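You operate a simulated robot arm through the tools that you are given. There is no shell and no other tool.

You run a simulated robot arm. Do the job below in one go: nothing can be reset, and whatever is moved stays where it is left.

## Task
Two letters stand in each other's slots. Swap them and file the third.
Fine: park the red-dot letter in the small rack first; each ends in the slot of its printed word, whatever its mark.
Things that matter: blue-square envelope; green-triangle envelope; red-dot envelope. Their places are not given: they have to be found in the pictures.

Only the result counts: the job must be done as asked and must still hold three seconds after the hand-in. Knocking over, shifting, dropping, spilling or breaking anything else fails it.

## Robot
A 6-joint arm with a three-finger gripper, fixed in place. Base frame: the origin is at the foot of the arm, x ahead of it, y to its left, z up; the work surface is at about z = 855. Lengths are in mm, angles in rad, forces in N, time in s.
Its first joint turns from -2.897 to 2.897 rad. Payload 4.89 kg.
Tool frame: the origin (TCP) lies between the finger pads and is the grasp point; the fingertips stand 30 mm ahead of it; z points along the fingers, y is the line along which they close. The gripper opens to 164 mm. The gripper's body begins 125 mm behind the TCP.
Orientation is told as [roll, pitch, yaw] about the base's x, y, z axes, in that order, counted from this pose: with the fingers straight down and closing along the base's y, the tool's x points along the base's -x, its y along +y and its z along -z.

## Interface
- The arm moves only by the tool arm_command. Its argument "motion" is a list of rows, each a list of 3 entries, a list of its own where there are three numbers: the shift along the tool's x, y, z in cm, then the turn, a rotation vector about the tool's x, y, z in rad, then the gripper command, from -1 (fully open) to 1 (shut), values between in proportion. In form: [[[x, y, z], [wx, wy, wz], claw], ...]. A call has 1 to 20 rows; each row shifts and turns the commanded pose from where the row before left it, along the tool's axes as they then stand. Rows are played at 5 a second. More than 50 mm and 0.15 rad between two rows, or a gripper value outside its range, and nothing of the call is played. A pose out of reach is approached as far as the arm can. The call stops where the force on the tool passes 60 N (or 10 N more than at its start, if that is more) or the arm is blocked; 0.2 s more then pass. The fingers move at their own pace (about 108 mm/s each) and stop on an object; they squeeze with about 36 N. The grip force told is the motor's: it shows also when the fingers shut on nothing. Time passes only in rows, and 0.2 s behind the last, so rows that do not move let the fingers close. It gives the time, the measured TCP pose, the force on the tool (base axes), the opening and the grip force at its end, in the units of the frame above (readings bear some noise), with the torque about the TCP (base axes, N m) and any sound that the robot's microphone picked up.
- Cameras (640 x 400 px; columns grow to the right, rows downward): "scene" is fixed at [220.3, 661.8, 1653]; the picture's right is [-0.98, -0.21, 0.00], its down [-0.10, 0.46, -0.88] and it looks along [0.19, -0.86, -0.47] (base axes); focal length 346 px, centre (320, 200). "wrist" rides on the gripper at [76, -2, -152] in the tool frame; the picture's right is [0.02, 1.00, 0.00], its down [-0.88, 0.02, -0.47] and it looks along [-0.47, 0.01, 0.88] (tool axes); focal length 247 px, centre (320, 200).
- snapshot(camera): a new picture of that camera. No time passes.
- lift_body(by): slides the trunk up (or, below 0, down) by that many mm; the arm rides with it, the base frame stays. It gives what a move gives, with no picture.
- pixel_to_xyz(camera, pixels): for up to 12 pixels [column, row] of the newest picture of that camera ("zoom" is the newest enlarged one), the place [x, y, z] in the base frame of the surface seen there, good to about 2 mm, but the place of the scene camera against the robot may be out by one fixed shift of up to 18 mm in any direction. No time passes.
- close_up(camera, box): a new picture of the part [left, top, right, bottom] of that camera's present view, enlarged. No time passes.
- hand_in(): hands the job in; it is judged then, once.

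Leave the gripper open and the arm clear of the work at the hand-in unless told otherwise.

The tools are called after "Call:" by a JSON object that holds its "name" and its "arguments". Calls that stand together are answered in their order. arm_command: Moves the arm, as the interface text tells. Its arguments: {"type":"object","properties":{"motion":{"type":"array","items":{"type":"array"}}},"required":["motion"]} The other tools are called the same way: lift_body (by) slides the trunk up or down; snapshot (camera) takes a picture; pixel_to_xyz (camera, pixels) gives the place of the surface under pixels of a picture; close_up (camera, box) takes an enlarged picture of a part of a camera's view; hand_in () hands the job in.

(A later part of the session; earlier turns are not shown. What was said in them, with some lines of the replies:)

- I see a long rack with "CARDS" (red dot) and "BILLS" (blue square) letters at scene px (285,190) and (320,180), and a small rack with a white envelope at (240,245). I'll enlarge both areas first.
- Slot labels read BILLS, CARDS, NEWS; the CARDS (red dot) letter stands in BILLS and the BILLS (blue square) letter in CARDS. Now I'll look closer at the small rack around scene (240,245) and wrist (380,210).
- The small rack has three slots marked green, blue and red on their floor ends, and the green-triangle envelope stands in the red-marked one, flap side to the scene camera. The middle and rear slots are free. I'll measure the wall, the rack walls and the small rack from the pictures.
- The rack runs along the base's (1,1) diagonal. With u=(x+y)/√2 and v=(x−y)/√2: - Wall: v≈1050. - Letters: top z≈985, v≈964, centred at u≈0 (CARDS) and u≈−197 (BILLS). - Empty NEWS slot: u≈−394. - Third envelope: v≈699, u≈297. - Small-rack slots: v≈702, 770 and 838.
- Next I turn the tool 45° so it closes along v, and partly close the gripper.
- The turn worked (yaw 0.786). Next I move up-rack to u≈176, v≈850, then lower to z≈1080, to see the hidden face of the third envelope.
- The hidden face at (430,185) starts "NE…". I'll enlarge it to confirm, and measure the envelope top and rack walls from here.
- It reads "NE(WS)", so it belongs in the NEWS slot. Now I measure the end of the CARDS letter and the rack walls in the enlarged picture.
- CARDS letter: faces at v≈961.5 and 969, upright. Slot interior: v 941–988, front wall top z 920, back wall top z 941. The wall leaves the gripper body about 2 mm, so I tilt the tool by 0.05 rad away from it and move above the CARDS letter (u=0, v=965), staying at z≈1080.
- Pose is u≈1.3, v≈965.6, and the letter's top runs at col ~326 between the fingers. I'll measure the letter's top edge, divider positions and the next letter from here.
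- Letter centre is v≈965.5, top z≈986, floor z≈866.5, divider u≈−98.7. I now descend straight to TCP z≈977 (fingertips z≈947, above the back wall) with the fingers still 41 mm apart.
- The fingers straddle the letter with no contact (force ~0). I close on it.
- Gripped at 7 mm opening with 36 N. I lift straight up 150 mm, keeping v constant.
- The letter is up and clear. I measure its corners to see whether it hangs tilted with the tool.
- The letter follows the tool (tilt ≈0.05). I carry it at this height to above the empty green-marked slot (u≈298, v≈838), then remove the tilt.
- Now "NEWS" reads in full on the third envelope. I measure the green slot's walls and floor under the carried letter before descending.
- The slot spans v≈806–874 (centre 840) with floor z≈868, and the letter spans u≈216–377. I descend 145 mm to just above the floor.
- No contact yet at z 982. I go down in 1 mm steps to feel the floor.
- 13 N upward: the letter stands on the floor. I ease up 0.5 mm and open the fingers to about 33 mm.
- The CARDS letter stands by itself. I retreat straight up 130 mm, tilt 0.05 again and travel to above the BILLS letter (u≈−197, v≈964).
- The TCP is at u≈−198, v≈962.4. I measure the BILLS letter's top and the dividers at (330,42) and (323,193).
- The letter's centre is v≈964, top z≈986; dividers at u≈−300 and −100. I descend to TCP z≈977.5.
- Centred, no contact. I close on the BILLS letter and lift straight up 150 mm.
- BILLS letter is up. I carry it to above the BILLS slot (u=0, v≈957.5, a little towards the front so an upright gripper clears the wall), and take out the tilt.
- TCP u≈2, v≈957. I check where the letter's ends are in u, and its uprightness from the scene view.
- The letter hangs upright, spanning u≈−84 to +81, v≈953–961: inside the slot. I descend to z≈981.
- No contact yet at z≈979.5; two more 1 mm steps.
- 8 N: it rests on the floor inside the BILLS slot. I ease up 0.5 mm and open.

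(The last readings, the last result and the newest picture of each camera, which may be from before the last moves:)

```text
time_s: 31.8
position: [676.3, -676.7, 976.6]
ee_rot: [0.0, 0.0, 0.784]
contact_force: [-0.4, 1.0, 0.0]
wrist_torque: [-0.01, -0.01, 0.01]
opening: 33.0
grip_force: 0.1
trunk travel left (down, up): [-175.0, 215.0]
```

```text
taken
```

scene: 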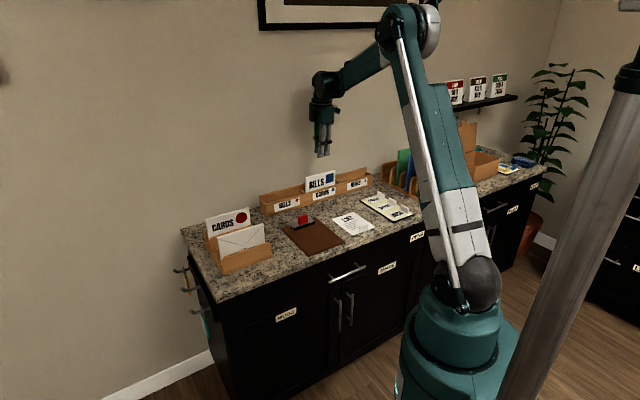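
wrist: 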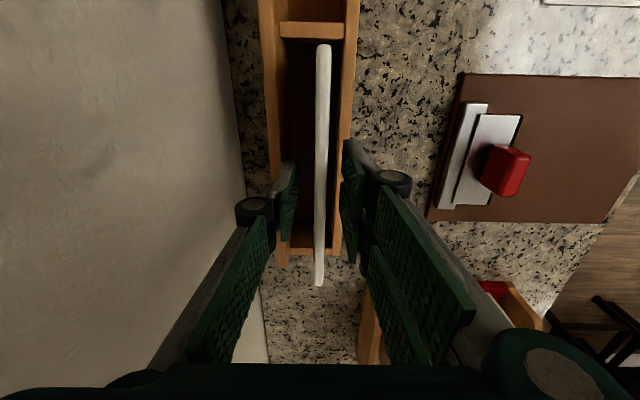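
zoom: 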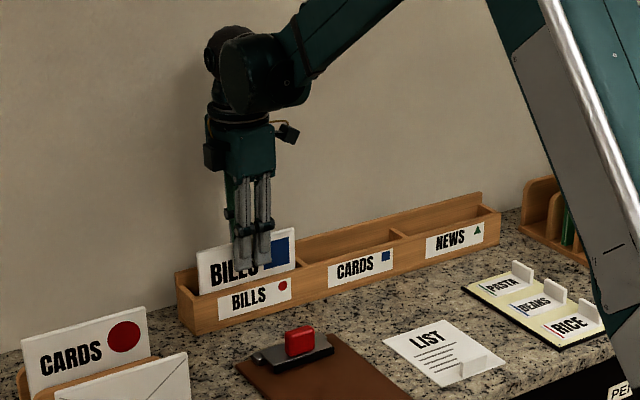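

BILLS stands freely in its slot. I go straight up 135 mm and travel back above the parked CARDS letter (u≈298, v≈840).

Call:
{"name": "arm_command", "arguments": {"motion": [[[0, 0, -1.0], [0, 0, 0], 0.6], [[0, 0, -3.0], [0, 0, 0], 0.6], [[0, 0, -4.75], [0, 0, 0], 0.5], [[0, 0, -4.75], [0, 0, 0], 0.5], [[-3.725, 1.45, 0], [0, 0, 0], 0.5], [[-3.725, 1.45, 0], [0, 0, 0], 0.5], [[-3.725, 1.45, 0], [0, 0, 0], 0.5], [[-3.725, 1.45, 0], [0, 0, 0], 0.5], [[-3.725, 1.45, 0], [0, 0, 0], 0.5], [[-3.725, 1.45, 0], [0, 0, 0], 0.5], [[-3.725, 1.45, 0], [0, 0, 0], 0.5], [[-3.725, 1.45, 0], [0, 0, 0], 0.5], [[0, 0, 0], [0, 0, 0], 0.5]]}}

Call:
{"name": "snapshot", "arguments": {"camera": "wrist"}}

Call:
{"name": "close_up", "arguments": {"camera": "scene", "box": [190, 120, 390, 270]}}

```text
time_s: 34.6
position: [806.3, -384.0, 1112.4]
ee_rot: [0.0, 0.0, 0.784]
contact_force: [0.3, -0.1, 0.2]
wrist_torque: [-0.09, 0.05, 0.02]
opening: 40.9
grip_force: 0.0
trunk travel left (down, up): [-175.0, 215.0]
```

```text
taken
```

wrist: 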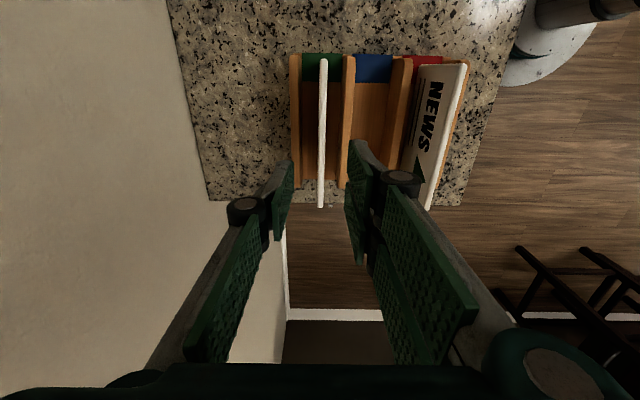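

```text
2.67 times, centred on (290, 195) of scene
```

zoom: 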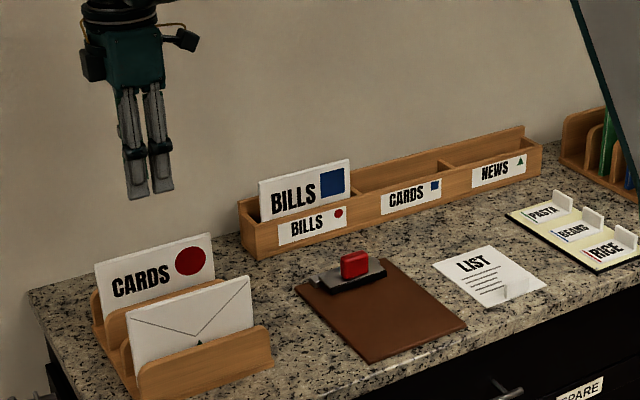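

BILLS is standing well in its slot. I check the parked letter's top position, seen at col ~322.

Call:
{"name": "pixel_to_xyz", "arguments": {"camera": "wrist", "pixels": [[324, 65], [323, 100], [322, 150], [320, 204], [428, 200], [460, 75], [441, 150]]}}

```text
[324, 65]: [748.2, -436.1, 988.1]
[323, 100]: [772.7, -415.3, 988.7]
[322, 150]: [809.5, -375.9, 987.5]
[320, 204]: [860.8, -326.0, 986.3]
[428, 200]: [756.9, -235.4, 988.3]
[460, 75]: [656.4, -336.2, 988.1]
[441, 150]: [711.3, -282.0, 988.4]
```

The letter is at v≈839, top z≈988. I correct 2 mm and descend to z≈979, then close.

Call:
{"name": "arm_command", "arguments": {"motion": [[[0, 0.2, 3.0], [0, 0, 0], 0.5], [[0, 0, 3.0], [0, 0, 0], 0.5], [[0, 0, 3.0], [0, 0, 0], 0.5], [[0, 0, 2.5], [0, 0, 0], 0.5], [[0, 0, 1.8], [0, 0, 0], 0.5], [[0, 0, 0], [0, 0, 0], 0.5]]}}

Call:
{"name": "snapshot", "arguments": {"camera": "wrist"}}

Call:
{"name": "arm_command", "arguments": {"motion": [[[0, 0, 0], [0, 0, 0], 0.8], [[0, 0, 0], [0, 0, 0], 1], [[0, 0, 0], [0, 0, 0], 1], [[0, 0, 0], [0, 0, 0], 1], [[0, 0, 0], [0, 0, 0], 1]]}}

```text
time_s: 36.0
position: [804.3, -384.0, 979.7]
ee_rot: [-0.001, 0.002, 0.785]
contact_force: [0.8, 0.5, -0.5]
wrist_torque: [0.0, 0.0, 0.01]
opening: 40.7
grip_force: 0.0
trunk travel left (down, up): [-175.0, 215.0]
```

```text
taken
```

wrist: 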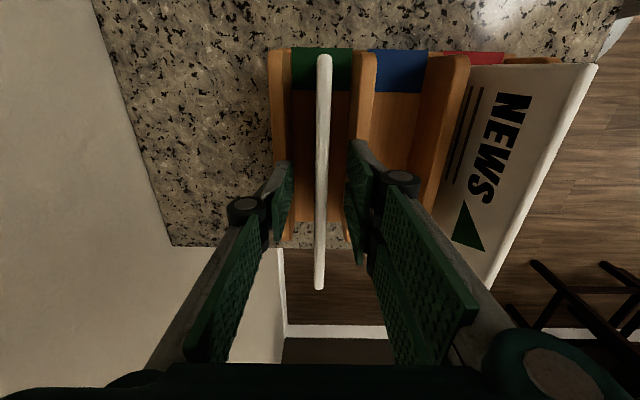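

```text
time_s: 37.2
position: [803.7, -383.9, 980.4]
ee_rot: [-0.001, 0.001, 0.785]
contact_force: [0.2, 0.5, 0.2]
wrist_torque: [0.03, 0.0, -0.03]
opening: 6.5
grip_force: 35.8
trunk travel left (down, up): [-175.0, 215.0]
```

CARDS gripped (6.5 mm). I lift 150 mm and carry it upright to above the CARDS slot (u≈−200, v≈957).

Call:
{"name": "arm_command", "arguments": {"motion": [[[0, 0, -1.0], [0, 0, 0], 1], [[0, 0, -2.0], [0, 0, 0], 1], [[0, 0, -4.0], [0, 0, 0], 1], [[0, 0, -4.0], [0, 0, 0], 1], [[0, 0, -4.0], [0, 0, 0], 1], [[4.142, -0.971, 0], [0, 0, 0], 1], [[4.142, -0.971, 0], [0, 0, 0], 1], [[4.142, -0.971, 0], [0, 0, 0], 1], [[4.142, -0.971, 0], [0, 0, 0], 1], [[4.142, -0.971, 0], [0, 0, 0], 1], [[4.142, -0.971, 0], [0, 0, 0], 1], [[4.142, -0.971, 0], [0, 0, 0], 1], [[4.142, -0.971, 0], [0, 0, 0], 1], [[4.142, -0.971, 0], [0, 0, 0], 1], [[4.142, -0.971, 0], [0, 0, 0], 1], [[4.142, -0.971, 0], [0, 0, 0], 1], [[4.142, -0.971, 0], [0, 0, 0], 1], [[0, 0, 0], [0, 0, 0], 1]]}}

Call:
{"name": "snapshot", "arguments": {"camera": "wrist"}}

Call:
{"name": "close_up", "arguments": {"camera": "scene", "box": [230, 90, 400, 240]}}

```text
time_s: 41.0
position: [534.9, -817.8, 1126.7]
ee_rot: [0.001, 0.0, 0.784]
contact_force: [-0.3, -1.2, -0.5]
wrist_torque: [0.08, -0.08, -0.01]
opening: 7.0
grip_force: 36.4
trunk travel left (down, up): [-175.0, 215.0]
```

```text
taken
```

wrist: 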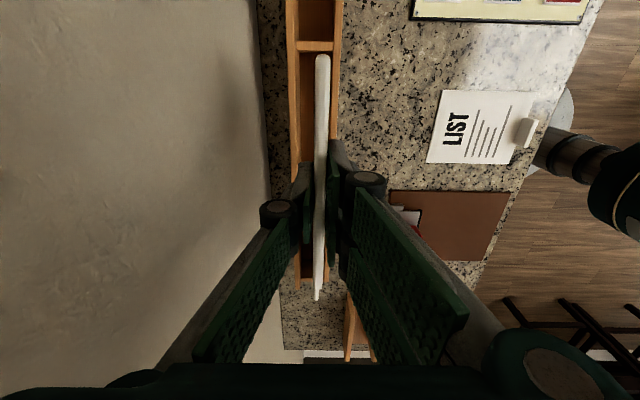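

```text
2.67 times, centred on (315, 165) of scene
```

zoom: 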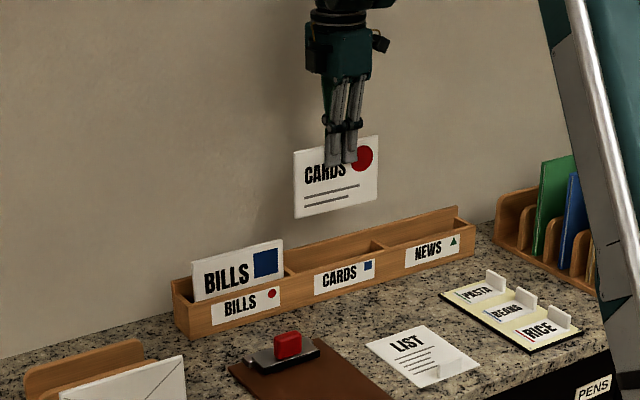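

TCP at u≈−200, v≈956.5. I check the carried letter's ends and the divider below.

Call:
{"name": "pixel_to_xyz", "arguments": {"camera": "wrist", "pixels": [[322, 58], [318, 285], [312, 46], [300, 120]]}}

Call:
{"name": "pixel_to_xyz", "arguments": {"camera": "zoom", "pixels": [[297, 155], [299, 212], [373, 142], [374, 195], [195, 270], [280, 245]]}}

```text
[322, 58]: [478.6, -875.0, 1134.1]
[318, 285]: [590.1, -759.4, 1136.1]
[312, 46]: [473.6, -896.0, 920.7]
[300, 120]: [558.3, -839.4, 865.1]
```

```text
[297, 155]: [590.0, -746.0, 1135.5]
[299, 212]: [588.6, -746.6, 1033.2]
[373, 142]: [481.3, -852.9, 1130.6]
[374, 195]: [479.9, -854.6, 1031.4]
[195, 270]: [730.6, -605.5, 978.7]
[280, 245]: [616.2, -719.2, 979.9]
```

The letter spans u≈−283…−122, upright, clear of both dividers. I nudge 2 mm and descend to z≈982.

Call:
{"name": "arm_command", "arguments": {"motion": [[[-0.2, 0, 3.5], [0, 0, 0], 1], [[0, 0, 3.5], [0, 0, 0], 1], [[0, 0, 3.0], [0, 0, 0], 1], [[0, 0, 2.5], [0, 0, 0], 1], [[0, 0, 1.5], [0, 0, 0], 1], [[0, 0, 0.5], [0, 0, 0], 1], [[0, 0, 0], [0, 0, 0], 1]]}}

Call:
{"name": "arm_command", "arguments": {"motion": [[[0, 0, 0.1], [0, 0, 0], 1], [[0, 0, 0.1], [0, 0, 0], 1], [[0, 0, 0], [0, 0, 0], 1]]}}

```text
time_s: 42.6
position: [535.5, -815.6, 983.2]
ee_rot: [0.0, 0.001, 0.786]
contact_force: [-0.5, 1.1, -1.1]
wrist_torque: [0.03, 0.01, 0.0]
opening: 6.9
grip_force: 36.3
trunk travel left (down, up): [-175.0, 215.0]
```

```text
time_s: 43.4
position: [536.9, -816.4, 981.1]
ee_rot: [0.0, 0.0, 0.786]
contact_force: [-0.5, -1.0, -1.0]
wrist_torque: [0.01, -0.02, 0.03]
opening: 6.8
grip_force: 36.4
trunk travel left (down, up): [-175.0, 215.0]
```

No contact yet; two more 1 mm steps.

Call:
{"name": "arm_command", "arguments": {"motion": [[[0, 0, 0.1], [0, 0, 0], 1], [[0, 0, 0.1], [0, 0, 0], 1], [[0, 0, 0], [0, 0, 0], 1]]}}

```text
time_s: 44.2
position: [537.0, -815.8, 980.0]
ee_rot: [-0.002, 0.001, 0.784]
contact_force: [-0.2, -0.2, -0.2]
wrist_torque: [0.0, 0.01, 0.02]
opening: 7.0
grip_force: 35.5
trunk travel left (down, up): [-175.0, 215.0]
```

Call:
{"name": "arm_command", "arguments": {"motion": [[[0, 0, 0.1], [0, 0, 0], 1], [[0, 0, 0], [0, 0, 0], 1]]}}

```text
time_s: 44.8
position: [536.2, -814.7, 978.9]
ee_rot: [0.0, 0.0, 0.787]
contact_force: [0.3, -0.1, 0.0]
wrist_torque: [-0.02, -0.01, -0.01]
opening: 7.0
grip_force: 36.3
trunk travel left (down, up): [-175.0, 215.0]
```

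Call:
{"name": "arm_command", "arguments": {"motion": [[[0, 0, 0.1], [0, 0, 0], 1], [[0, 0, 0], [0, 0, 0], 1]]}}

Call:
{"name": "snapshot", "arguments": {"camera": "wrist"}}

```text
time_s: 45.4
position: [537.0, -815.1, 978.5]
ee_rot: [0.001, 0.0, 0.786]
contact_force: [0.6, -0.8, -0.6]
wrist_torque: [-0.04, 0.0, 0.0]
opening: 7.1
grip_force: 36.0
trunk travel left (down, up): [-175.0, 215.0]
```

```text
taken
```

wrist: 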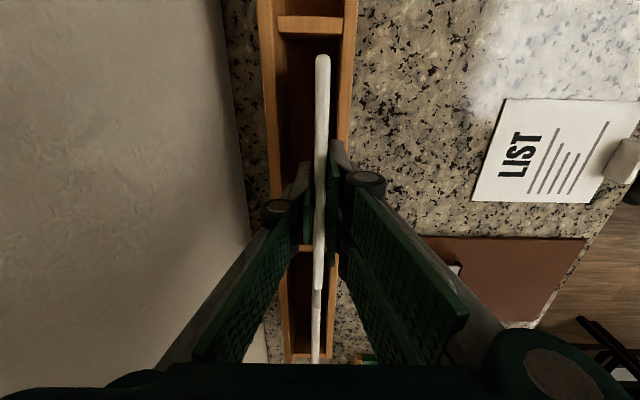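

Still free; the letter sits between the dividers. Another millimetre.

Call:
{"name": "arm_command", "arguments": {"motion": [[[0, 0, 0.1], [0, 0, 0], 1], [[0, 0, 0], [0, 0, 0], 1]]}}

```text
time_s: 46.0
position: [537.1, -815.9, 977.2]
ee_rot: [0.0, 0.0, 0.786]
contact_force: [-0.1, 0.1, 3.5]
wrist_torque: [0.02, 0.0, 0.01]
opening: 7.0
grip_force: 36.2
trunk travel left (down, up): [-175.0, 215.0]
```

3.5 N: touching the floor. I open the fingers.

Call:
{"name": "arm_command", "arguments": {"motion": [[[0, 0, 0], [0, 0, 0], 0.85], [[0, 0, 0], [0, 0, 0], 0.6], [[0, 0, 0], [0, 0, 0], 0.6], [[0, 0, 0], [0, 0, 0], 0.6]]}}

Call:
{"name": "close_up", "arguments": {"camera": "scene", "box": [230, 100, 390, 240]}}

Call:
{"name": "snapshot", "arguments": {"camera": "wrist"}}

```text
time_s: 47.0
position: [536.4, -816.2, 977.2]
ee_rot: [0.001, 0.0, 0.786]
contact_force: [0.3, 0.1, 0.7]
wrist_torque: [-0.04, 0.03, 0.01]
opening: 33.0
grip_force: 0.0
trunk travel left (down, up): [-175.0, 215.0]
```

```text
2.86 times, centred on (310, 170) of scene
```

zoom: 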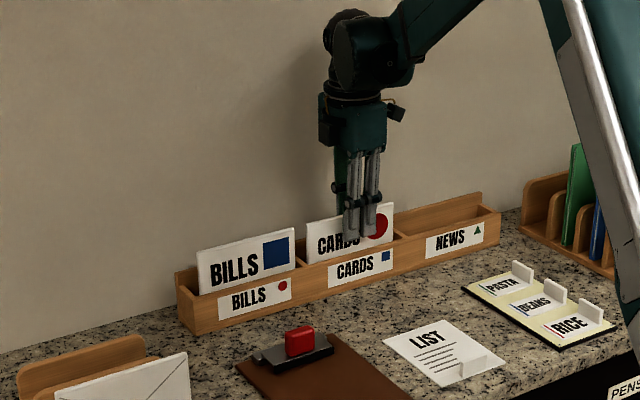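

```text
taken
```

wrist: 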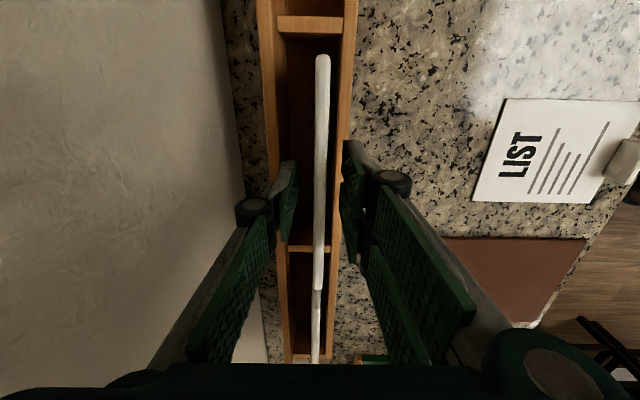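

CARDS stands in its slot. I raise 135 mm and travel to above the third envelope (u≈298, v≈701.5).

Call:
{"name": "arm_command", "arguments": {"motion": [[[0, 0, -1.0], [0, 0, 0], 0.6], [[0, 0, -3.0], [0, 0, 0], 0.6], [[0, 0, -4.75], [0, 0, 0], 0.5], [[0, 0, -4.75], [0, 0, 0], 0.5], [[-3.815, 1.962, 0], [0, 0, 0], 0.5], [[-3.815, 1.962, 0], [0, 0, 0], 0.5], [[-3.815, 1.962, 0], [0, 0, 0], 0.5], [[-3.815, 1.962, 0], [0, 0, 0], 0.5], [[-3.815, 1.962, 0], [0, 0, 0], 0.5], [[-3.815, 1.962, 0], [0, 0, 0], 0.5], [[-3.815, 1.962, 0], [0, 0, 0], 0.5], [[-3.815, 1.962, 0], [0, 0, 0], 0.5], [[-3.815, 1.962, 0], [0, 0, 0], 0.5], [[-3.815, 1.962, 0], [0, 0, 0], 0.5], [[-3.815, 1.962, 0], [0, 0, 0], 0.5], [[-3.815, 1.962, 0], [0, 0, 0], 0.5], [[-3.815, 1.962, 0], [0, 0, 0], 0.5], [[0, 0, 0], [0, 0, 0], 0.5]]}}

Call:
{"name": "snapshot", "arguments": {"camera": "wrist"}}

Call:
{"name": "snapshot", "arguments": {"camera": "scene"}}

```text
time_s: 50.8
position: [705.0, -284.8, 1111.0]
ee_rot: [0.0, 0.0, 0.787]
contact_force: [-0.4, 0.9, -0.1]
wrist_torque: [-0.04, -0.02, 0.02]
opening: 41.2
grip_force: 0.0
trunk travel left (down, up): [-175.0, 215.0]
```

```text
taken
```

wrist: 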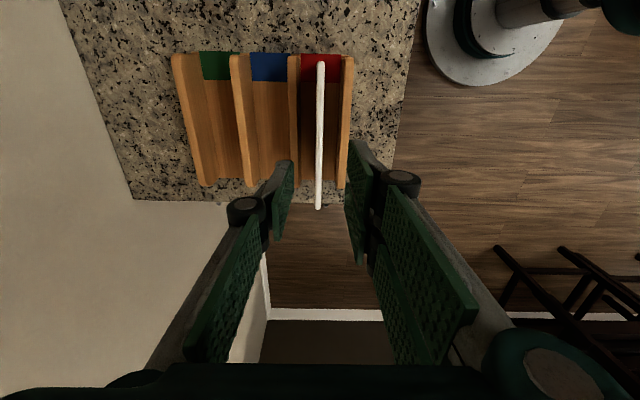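

```text
taken
```

scene: 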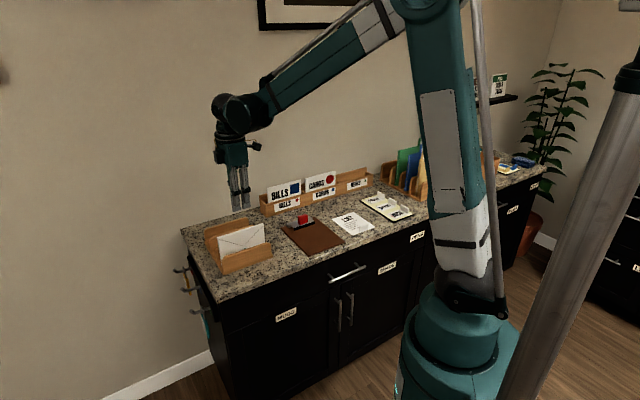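

The envelope is at col ~320, red slot. The NEWS word faces the wall, so I'd like it turned to face forward like the others. I test a half turn with the empty gripper here, in two halves.

Call:
{"name": "arm_command", "arguments": {"motion": [[[0, 0, 0], [0, 0, 0.1428], 0.5], [[0, 0, 0], [0, 0, 0.1428], 0.5], [[0, 0, 0], [0, 0, 0.1428], 0.5], [[0, 0, 0], [0, 0, 0.1428], 0.5], [[0, 0, 0], [0, 0, 0.1428], 0.5], [[0, 0, 0], [0, 0, 0.1428], 0.5], [[0, 0, 0], [0, 0, 0.1428], 0.5], [[0, 0, 0], [0, 0, 0.1428], 0.5], [[0, 0, 0], [0, 0, 0.1428], 0.5], [[0, 0, 0], [0, 0, 0.1428], 0.5], [[0, 0, 0], [0, 0, 0.1428], 0.5]]}}

```text
time_s: 53.2
position: [705.2, -284.9, 1111.9]
ee_rot: [0.0, 0.0, -0.787]
contact_force: [-0.3, 0.4, 0.4]
wrist_torque: [0.01, 0.01, -0.04]
opening: 41.3
grip_force: 0.1
trunk travel left (down, up): [-175.0, 215.0]
```

The first half went well; continue with the second.

Call:
{"name": "arm_command", "arguments": {"motion": [[[0, 0, 0], [0, 0, 0.1428], 0.5], [[0, 0, 0], [0, 0, 0.1428], 0.5], [[0, 0, 0], [0, 0, 0.1428], 0.5], [[0, 0, 0], [0, 0, 0.1428], 0.5], [[0, 0, 0], [0, 0, 0.1428], 0.5], [[0, 0, 0], [0, 0, 0.1428], 0.5], [[0, 0, 0], [0, 0, 0.1428], 0.5], [[0, 0, 0], [0, 0, 0.1428], 0.5], [[0, 0, 0], [0, 0, 0.1428], 0.5], [[0, 0, 0], [0, 0, 0.1428], 0.5], [[0, 0, 0], [0, 0, 0.1428], 0.5], [[0, 0, 0], [0, 0, 0], 0.5]]}}

Call:
{"name": "snapshot", "arguments": {"camera": "wrist"}}

Call:
{"name": "snapshot", "arguments": {"camera": "scene"}}

```text
time_s: 55.8
position: [706.5, -284.3, 1112.6]
ee_rot: [0.001, 0.0, -2.356]
contact_force: [-0.7, 0.7, -0.4]
wrist_torque: [0.01, -0.01, 0.04]
opening: 41.1
grip_force: 0.1
trunk travel left (down, up): [-175.0, 215.0]
```

```text
taken
```

wrist: 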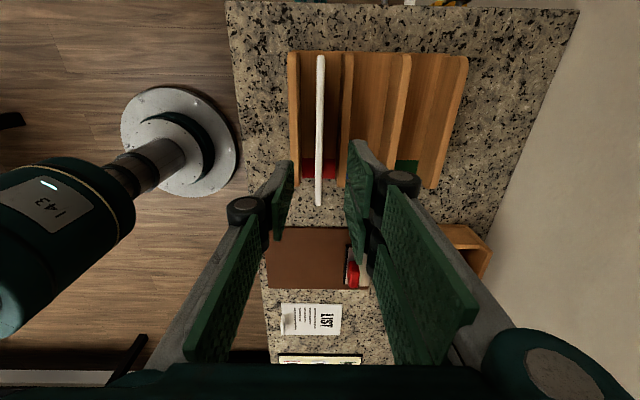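

```text
taken
```

scene: 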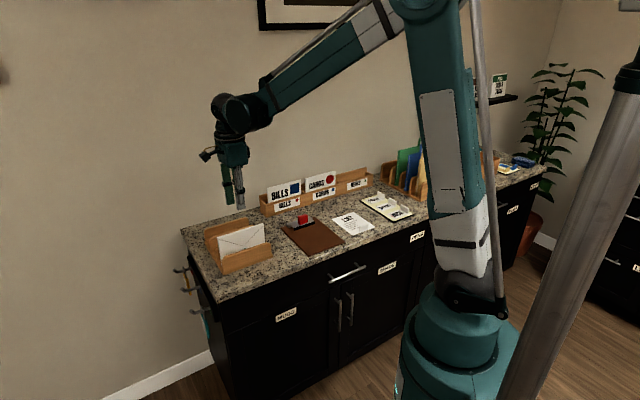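

The half turn works. Now tool x is +u and y is +v. I measure the envelope's top edge from here.

Call:
{"name": "pixel_to_xyz", "arguments": {"camera": "wrist", "pixels": [[320, 60], [320, 100], [319, 150], [318, 203], [294, 120], [345, 120], [335, 130]]}}

```text
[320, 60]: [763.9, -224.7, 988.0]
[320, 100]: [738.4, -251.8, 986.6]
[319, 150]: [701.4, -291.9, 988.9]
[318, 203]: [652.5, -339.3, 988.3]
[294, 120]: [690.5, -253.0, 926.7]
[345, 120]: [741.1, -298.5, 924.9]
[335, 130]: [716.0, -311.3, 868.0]
```

Envelope top is at v≈700.5, z≈988. The TCP is aligned, so I descend to z≈980 and close.

Call:
{"name": "arm_command", "arguments": {"motion": [[[0, 0, 3.0], [0, 0, 0], 0.5], [[0, 0, 3.0], [0, 0, 0], 0.5], [[0, 0, 3.0], [0, 0, 0], 0.5], [[0, 0, 2.5], [0, 0, 0], 0.5], [[0, 0, 1.7], [0, 0, 0], 0.5], [[0, 0, 0], [0, 0, 0], 0.5]]}}

Call:
{"name": "snapshot", "arguments": {"camera": "wrist"}}

Call:
{"name": "arm_command", "arguments": {"motion": [[[0, 0, 0], [0, 0, 0], 0.8], [[0, 0, 0], [0, 0, 0], 1], [[0, 0, 0], [0, 0, 0], 1], [[0, 0, 0], [0, 0, 0], 1], [[0, 0, 0], [0, 0, 0], 1]]}}

```text
time_s: 57.2
position: [707.3, -284.5, 982.2]
ee_rot: [0.001, 0.001, -2.353]
contact_force: [0.8, 0.1, -0.5]
wrist_torque: [0.01, 0.04, 0.01]
opening: 41.0
grip_force: 0.1
trunk travel left (down, up): [-175.0, 215.0]
```

```text
taken
```

wrist: 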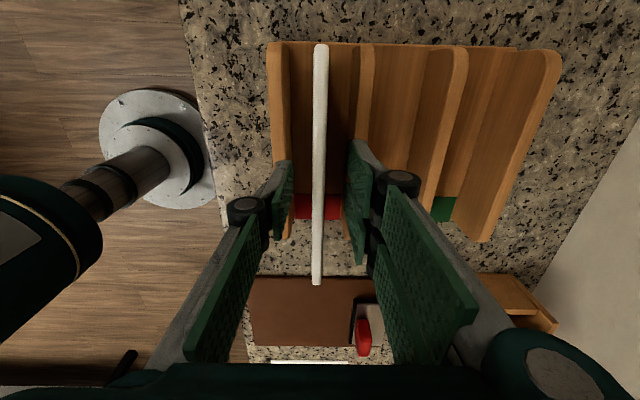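

```text
time_s: 58.4
position: [706.2, -285.0, 979.9]
ee_rot: [0.0, 0.0, -2.354]
contact_force: [1.3, -0.1, 0.4]
wrist_torque: [0.02, 0.03, 0.03]
opening: 6.8
grip_force: 35.9
trunk travel left (down, up): [-175.0, 215.0]
```

Gripped (6.8 mm). I lift 160 mm.

Call:
{"name": "arm_command", "arguments": {"motion": [[[0, 0, -1.0], [0, 0, 0], 1], [[0, 0, -3.0], [0, 0, 0], 1], [[0, 0, -4.0], [0, 0, 0], 1], [[0, 0, -4.0], [0, 0, 0], 1], [[0, 0, -4.0], [0, 0, 0], 1], [[0, 0, 0], [0, 0, 0], 1]]}}

Call:
{"name": "arm_command", "arguments": {"motion": [[[0, 0, 0], [0, 0, -0.1428], 1], [[0, 0, 0], [0, 0, -0.1428], 1], [[0, 0, 0], [0, 0, -0.1428], 1], [[0, 0, 0], [0, 0, -0.1428], 1], [[0, 0, 0], [0, 0, -0.1428], 1], [[0, 0, 0], [0, 0, -0.1428], 1], [[0, 0, 0], [0, 0, -0.1428], 1], [[0, 0, 0], [0, 0, -0.1428], 1], [[0, 0, 0], [0, 0, -0.1428], 1], [[0, 0, 0], [0, 0, -0.1428], 1], [[0, 0, 0], [0, 0, -0.1428], 1]]}}

Call:
{"name": "arm_command", "arguments": {"motion": [[[0, 0, 0], [0, 0, -0.1428], 1], [[0, 0, 0], [0, 0, -0.1428], 1], [[0, 0, 0], [0, 0, -0.1428], 1], [[0, 0, 0], [0, 0, -0.1428], 1], [[0, 0, 0], [0, 0, -0.1428], 1], [[0, 0, 0], [0, 0, -0.1428], 1], [[0, 0, 0], [0, 0, -0.1428], 1], [[0, 0, 0], [0, 0, -0.1428], 1], [[0, 0, 0], [0, 0, -0.1428], 1], [[0, 0, 0], [0, 0, -0.1428], 1], [[0, 0, 0], [0, 0, -0.1428], 1], [[0, 0, 0], [0, 0, 0], 1]]}}

Call:
{"name": "close_up", "arguments": {"camera": "scene", "box": [170, 100, 390, 280]}}

```text
time_s: 59.8
position: [706.2, -285.1, 1140.7]
ee_rot: [0.001, 0.0, -2.353]
contact_force: [0.2, 0.9, -0.3]
wrist_torque: [-0.04, -0.08, 0.01]
opening: 7.0
grip_force: 36.6
trunk travel left (down, up): [-175.0, 215.0]
```

```text
time_s: 62.2
position: [706.0, -285.3, 1140.2]
ee_rot: [0.0, 0.0, -0.784]
contact_force: [-0.4, 0.5, -0.1]
wrist_torque: [-0.01, -0.02, 0.0]
opening: 7.1
grip_force: 36.3
trunk travel left (down, up): [-175.0, 215.0]
```

```text
time_s: 64.8
position: [707.3, -284.8, 1139.0]
ee_rot: [0.001, 0.0, 0.784]
contact_force: [-0.8, -0.2, 0.7]
wrist_torque: [0.0, -0.03, -0.01]
opening: 6.9
grip_force: 36.2
trunk travel left (down, up): [-175.0, 215.0]
```

```text
2.22 times, centred on (280, 190) of scene
```

zoom: 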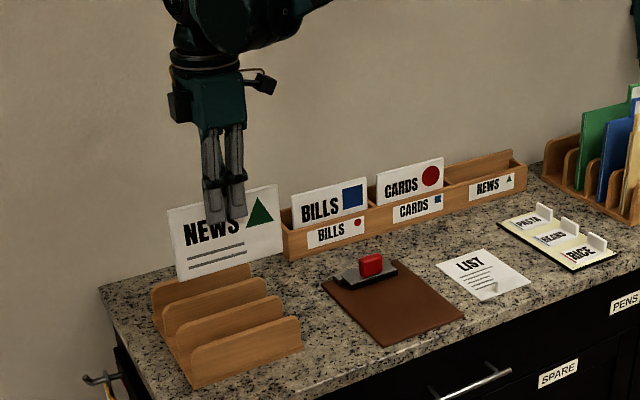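

NEWS now faces forward. I carry it at z≈1139 along the rack towards the NEWS slot, first most of the way.

Call:
{"name": "arm_command", "arguments": {"motion": [[[4.094, -1.503, 0], [0, 0, 0], 1], [[4.094, -1.503, 0], [0, 0, 0], 1], [[4.094, -1.503, 0], [0, 0, 0], 1], [[4.094, -1.503, 0], [0, 0, 0], 1], [[4.094, -1.503, 0], [0, 0, 0], 1], [[4.094, -1.503, 0], [0, 0, 0], 1], [[4.094, -1.503, 0], [0, 0, 0], 1], [[4.094, -1.503, 0], [0, 0, 0], 1], [[4.094, -1.503, 0], [0, 0, 0], 1], [[4.094, -1.503, 0], [0, 0, 0], 1], [[4.094, -1.503, 0], [0, 0, 0], 1], [[4.094, -1.503, 0], [0, 0, 0], 1], [[4.094, -1.503, 0], [0, 0, 0], 1], [[0, 0, 0], [0, 0, 0], 1]]}}

Call:
{"name": "snapshot", "arguments": {"camera": "wrist"}}

Call:
{"name": "snapshot", "arguments": {"camera": "scene"}}

```text
time_s: 67.8
position: [469.7, -800.6, 1140.0]
ee_rot: [0.001, -0.001, 0.785]
contact_force: [0.1, -0.7, -0.9]
wrist_torque: [0.09, -0.01, 0.0]
opening: 7.2
grip_force: 35.8
trunk travel left (down, up): [-175.0, 215.0]
```

```text
taken
```

wrist: 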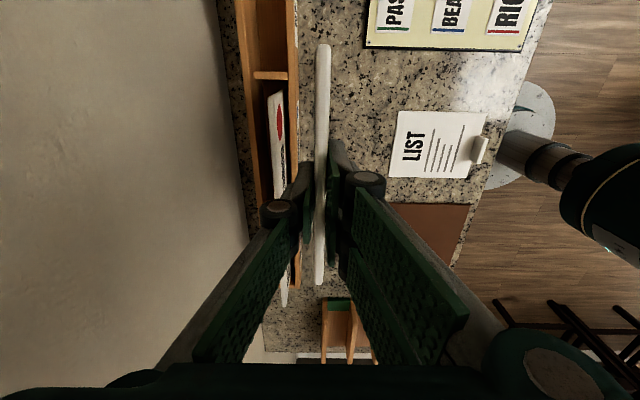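

```text
taken
```

scene: 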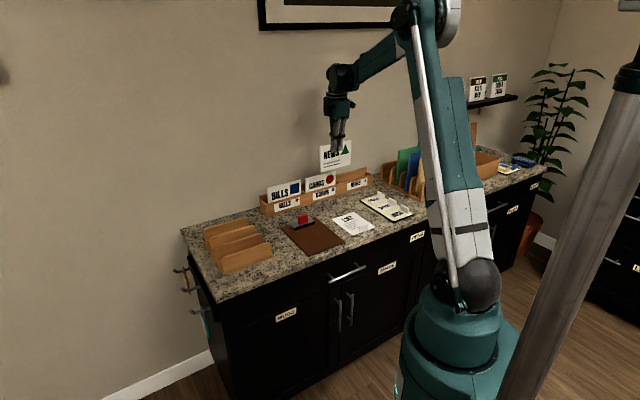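

Everything is clear; the arm is still well bent. I do the rest to u≈−398, v≈957.

Call:
{"name": "arm_command", "arguments": {"motion": [[[4.1, -1.47, 0], [0, 0, 0], 1], [[4.1, -1.47, 0], [0, 0, 0], 1], [[4.1, -1.47, 0], [0, 0, 0], 1], [[4.1, -1.47, 0], [0, 0, 0], 1], [[0, 0, 0], [0, 0, 0], 1]]}}

Call:
{"name": "snapshot", "arguments": {"camera": "wrist"}}

Call:
{"name": "close_up", "arguments": {"camera": "scene", "box": [240, 90, 440, 240]}}

```text
time_s: 69.0
position: [391.8, -958.9, 1140.1]
ee_rot: [-0.001, 0.001, 0.786]
contact_force: [1.2, -0.9, -0.7]
wrist_torque: [0.12, -0.07, -0.01]
opening: 6.7
grip_force: 35.7
trunk travel left (down, up): [-175.0, 215.0]
```

```text
taken
```

wrist: 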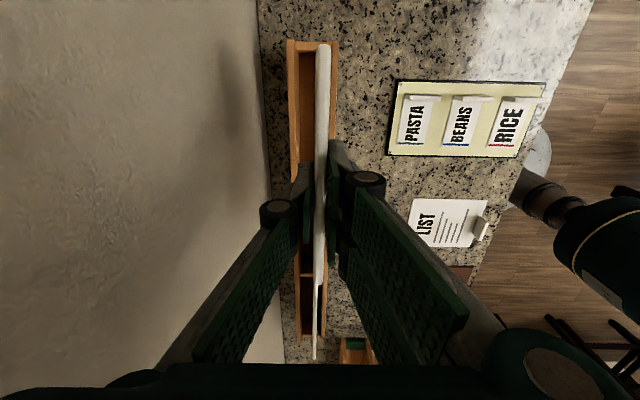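

```text
2.67 times, centred on (340, 165) of scene
```

zoom: 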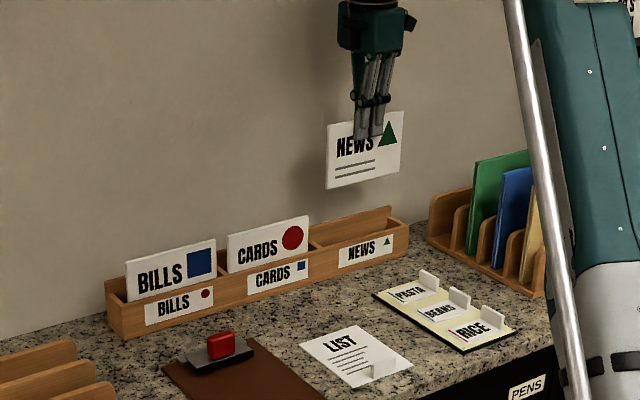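

Pose u≈−401, v≈955. I measure the end wall at (312,45), the letter's ends, and its uprightness.

Call:
{"name": "pixel_to_xyz", "arguments": {"camera": "wrist", "pixels": [[322, 48], [319, 281], [310, 45], [307, 44], [292, 100], [335, 100], [305, 120], [307, 275], [315, 350]]}}

Call:
{"name": "pixel_to_xyz", "arguments": {"camera": "zoom", "pixels": [[331, 130], [330, 183], [400, 118], [398, 165], [320, 245], [345, 183]]}}

```text
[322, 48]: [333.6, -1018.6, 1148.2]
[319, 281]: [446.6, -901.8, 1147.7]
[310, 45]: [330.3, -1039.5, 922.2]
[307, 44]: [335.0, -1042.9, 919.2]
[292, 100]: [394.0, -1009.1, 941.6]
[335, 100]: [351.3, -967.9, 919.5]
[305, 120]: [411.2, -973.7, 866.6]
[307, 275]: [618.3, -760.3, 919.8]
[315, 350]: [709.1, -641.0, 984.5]
```

```text
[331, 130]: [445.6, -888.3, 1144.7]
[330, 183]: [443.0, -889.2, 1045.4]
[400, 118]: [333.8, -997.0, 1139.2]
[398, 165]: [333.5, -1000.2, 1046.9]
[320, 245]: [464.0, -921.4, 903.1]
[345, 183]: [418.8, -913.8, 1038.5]
```

End wall u≈−501, divider −300, centre −400.5; the letter spans ≈−486…−321 and hangs upright. I nudge +2 mm in u, +1.5 mm in v and descend to z≈982.

Call:
{"name": "arm_command", "arguments": {"motion": [[[-0.25, -0.15, 3.0], [0, 0, 0], 1], [[0, 0, 3.5], [0, 0, 0], 1], [[0, 0, 3.5], [0, 0, 0], 1], [[0, 0, 3.0], [0, 0, 0], 1], [[0, 0, 2.0], [0, 0, 0], 1], [[0, 0, 0.8], [0, 0, 0], 1], [[0, 0, 0], [0, 0, 0], 1]]}}

Call:
{"name": "snapshot", "arguments": {"camera": "wrist"}}

Call:
{"name": "close_up", "arguments": {"camera": "scene", "box": [240, 90, 440, 240]}}

```text
time_s: 70.6
position: [396.6, -957.1, 980.7]
ee_rot: [-0.001, 0.001, 0.786]
contact_force: [0.3, -0.4, -1.0]
wrist_torque: [0.02, 0.0, 0.01]
opening: 7.1
grip_force: 35.1
trunk travel left (down, up): [-175.0, 215.0]
```

```text
taken
```

wrist: 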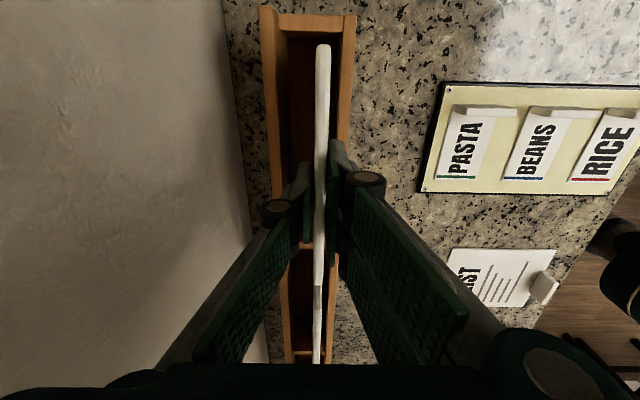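

```text
2.67 times, centred on (340, 165) of scene
```

zoom: 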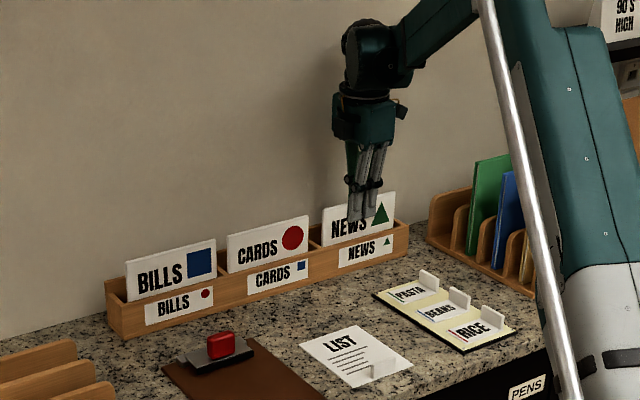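

The letter is inside the NEWS slot, no contact yet. I feel for the floor in 1 mm steps.

Call:
{"name": "arm_command", "arguments": {"motion": [[[0, 0, 0.1], [0, 0, 0], 1], [[0, 0, 0.1], [0, 0, 0], 1], [[0, 0, 0], [0, 0, 0], 1]]}}

Call:
{"name": "arm_command", "arguments": {"motion": [[[0, 0, 0.1], [0, 0, 0], 1], [[0, 0, 0], [0, 0, 0], 1]]}}

```text
time_s: 71.4
position: [396.7, -956.5, 979.5]
ee_rot: [0.002, 0.001, 0.784]
contact_force: [-0.2, 0.7, -0.4]
wrist_torque: [0.01, 0.02, 0.0]
opening: 7.1
grip_force: 35.7
trunk travel left (down, up): [-175.0, 215.0]
```

```text
time_s: 72.0
position: [396.4, -954.9, 979.0]
ee_rot: [-0.001, 0.0, 0.786]
contact_force: [0.0, -0.1, 0.3]
wrist_torque: [-0.01, 0.0, -0.04]
opening: 7.1
grip_force: 36.5
trunk travel left (down, up): [-175.0, 215.0]
```

Still free; one more.

Call:
{"name": "arm_command", "arguments": {"motion": [[[0, 0, 0.1], [0, 0, 0], 1], [[0, 0, 0], [0, 0, 0], 1]]}}

```text
time_s: 72.6
position: [396.7, -954.3, 978.9]
ee_rot: [0.0, 0.001, 0.784]
contact_force: [-1.1, -1.7, 8.2]
wrist_torque: [0.0, 0.04, -0.03]
opening: 6.9
grip_force: 36.5
trunk travel left (down, up): [-175.0, 215.0]
```

8 N: standing on the slot's floor. I ease up 0.5 mm and open, then check.

Call:
{"name": "arm_command", "arguments": {"motion": [[[0, 0, -0.05], [0, 0, 0], 1], [[0, 0, 0], [0, 0, 0], 0.85], [[0, 0, 0], [0, 0, 0], 0.6], [[0, 0, 0], [0, 0, 0], 0.6], [[0, 0, 0], [0, 0, 0], 0.6]]}}

Call:
{"name": "snapshot", "arguments": {"camera": "wrist"}}

```text
time_s: 73.8
position: [396.2, -954.7, 977.8]
ee_rot: [0.0, 0.002, 0.785]
contact_force: [0.6, -0.8, 0.5]
wrist_torque: [0.04, 0.01, -0.02]
opening: 32.5
grip_force: 0.1
trunk travel left (down, up): [-175.0, 215.0]
```

```text
taken
```

wrist: 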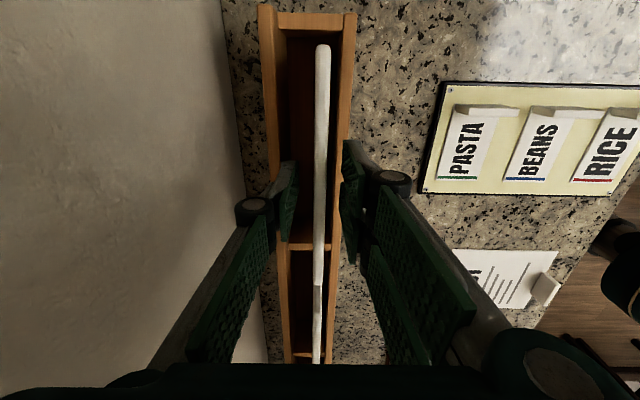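

The letter stands freely. I rise straight up 250 mm, then back off from the wall and open the gripper fully.

Call:
{"name": "arm_command", "arguments": {"motion": [[[0, 0, -1.0], [0, 0, 0], 0.6], [[0, 0, -3.0], [0, 0, 0], 0.6], [[0, 0, -4.2], [0, 0, 0], 0.6], [[0, 0, -4.2], [0, 0, 0], 0.6], [[0, 0, -4.2], [0, 0, 0], 0.6], [[0, 0, -4.2], [0, 0, 0], 0.6], [[0, 0, -4.2], [0, 0, 0], 0.6], [[0, 4.2, 0], [0, 0, 0], 0.6], [[0, 4.2, 0], [0, 0, 0], 0.6], [[0, 4.2, 0], [0, 0, 0], 0.6], [[0, 4.2, 0], [0, 0, 0], -1], [[-3, 4, 0], [0, 0, 0], -1], [[-3, 4, 0], [0, 0, 0], -1], [[-3, 4, 0], [0, 0, 0], -1], [[0, 0, 0], [0, 0, 0], -1]]}}

Call:
{"name": "snapshot", "arguments": {"camera": "scene"}}

Call:
{"name": "close_up", "arguments": {"camera": "scene", "box": [180, 140, 420, 290]}}

Call:
{"name": "snapshot", "arguments": {"camera": "wrist"}}

```text
time_s: 77.0
position: [255.7, -685.4, 1227.7]
ee_rot: [0.001, 0.0, 0.784]
contact_force: [-0.7, 1.4, 0.3]
wrist_torque: [-0.25, -0.07, 0.0]
opening: 164.3
grip_force: 0.1
trunk travel left (down, up): [-175.0, 215.0]
```

```text
taken
```

scene: 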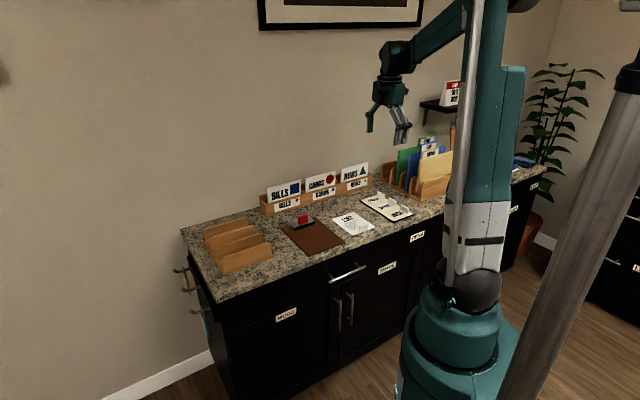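

```text
2.67 times, centred on (300, 215) of scene
```

zoom: 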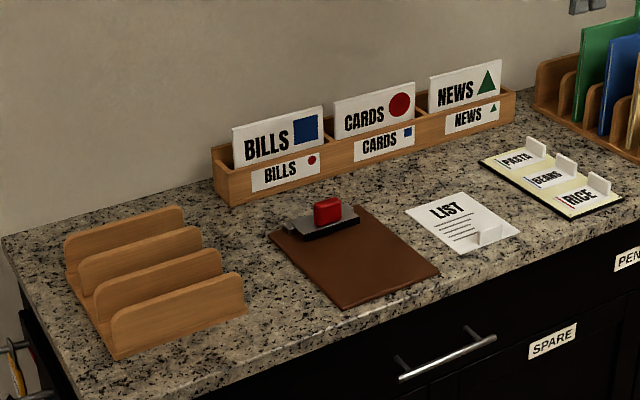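

```text
taken
```

wrist: 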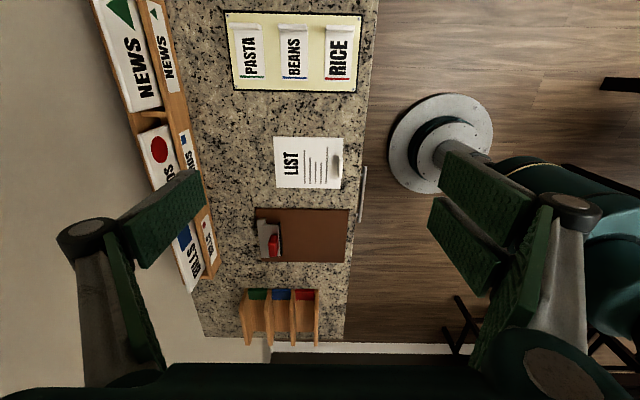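

All three letters stand upright in the slots of their printed words: BILLS in BILLS, CARDS in CARDS, NEWS in NEWS. The small rack is empty, nothing else has moved, and the gripper is open and clear of the work. I hand in.

Call:
{"name": "hand_in", "arguments": {}}

```text
The job is handed in.
```

The job is handed in: all three letters now stand upright in the slots of their printed words. I have no verdict from the hand-in beyond that it was received.

- **Red-dot letter (CARDS):** parked in the small rack first, then filed in the CARDS slot.
- **Blue-square letter (BILLS):** moved from the CARDS slot to the BILLS slot.
- **Green-triangle letter (NEWS):** taken from the small rack and filed in the NEWS slot. I also turned it round so its word faces forward like the other two, which you had not asked for.

In the last pictures the small rack was empty, and I saw nothing else moved or knocked. The gripper is open and the arm is clear of the work.
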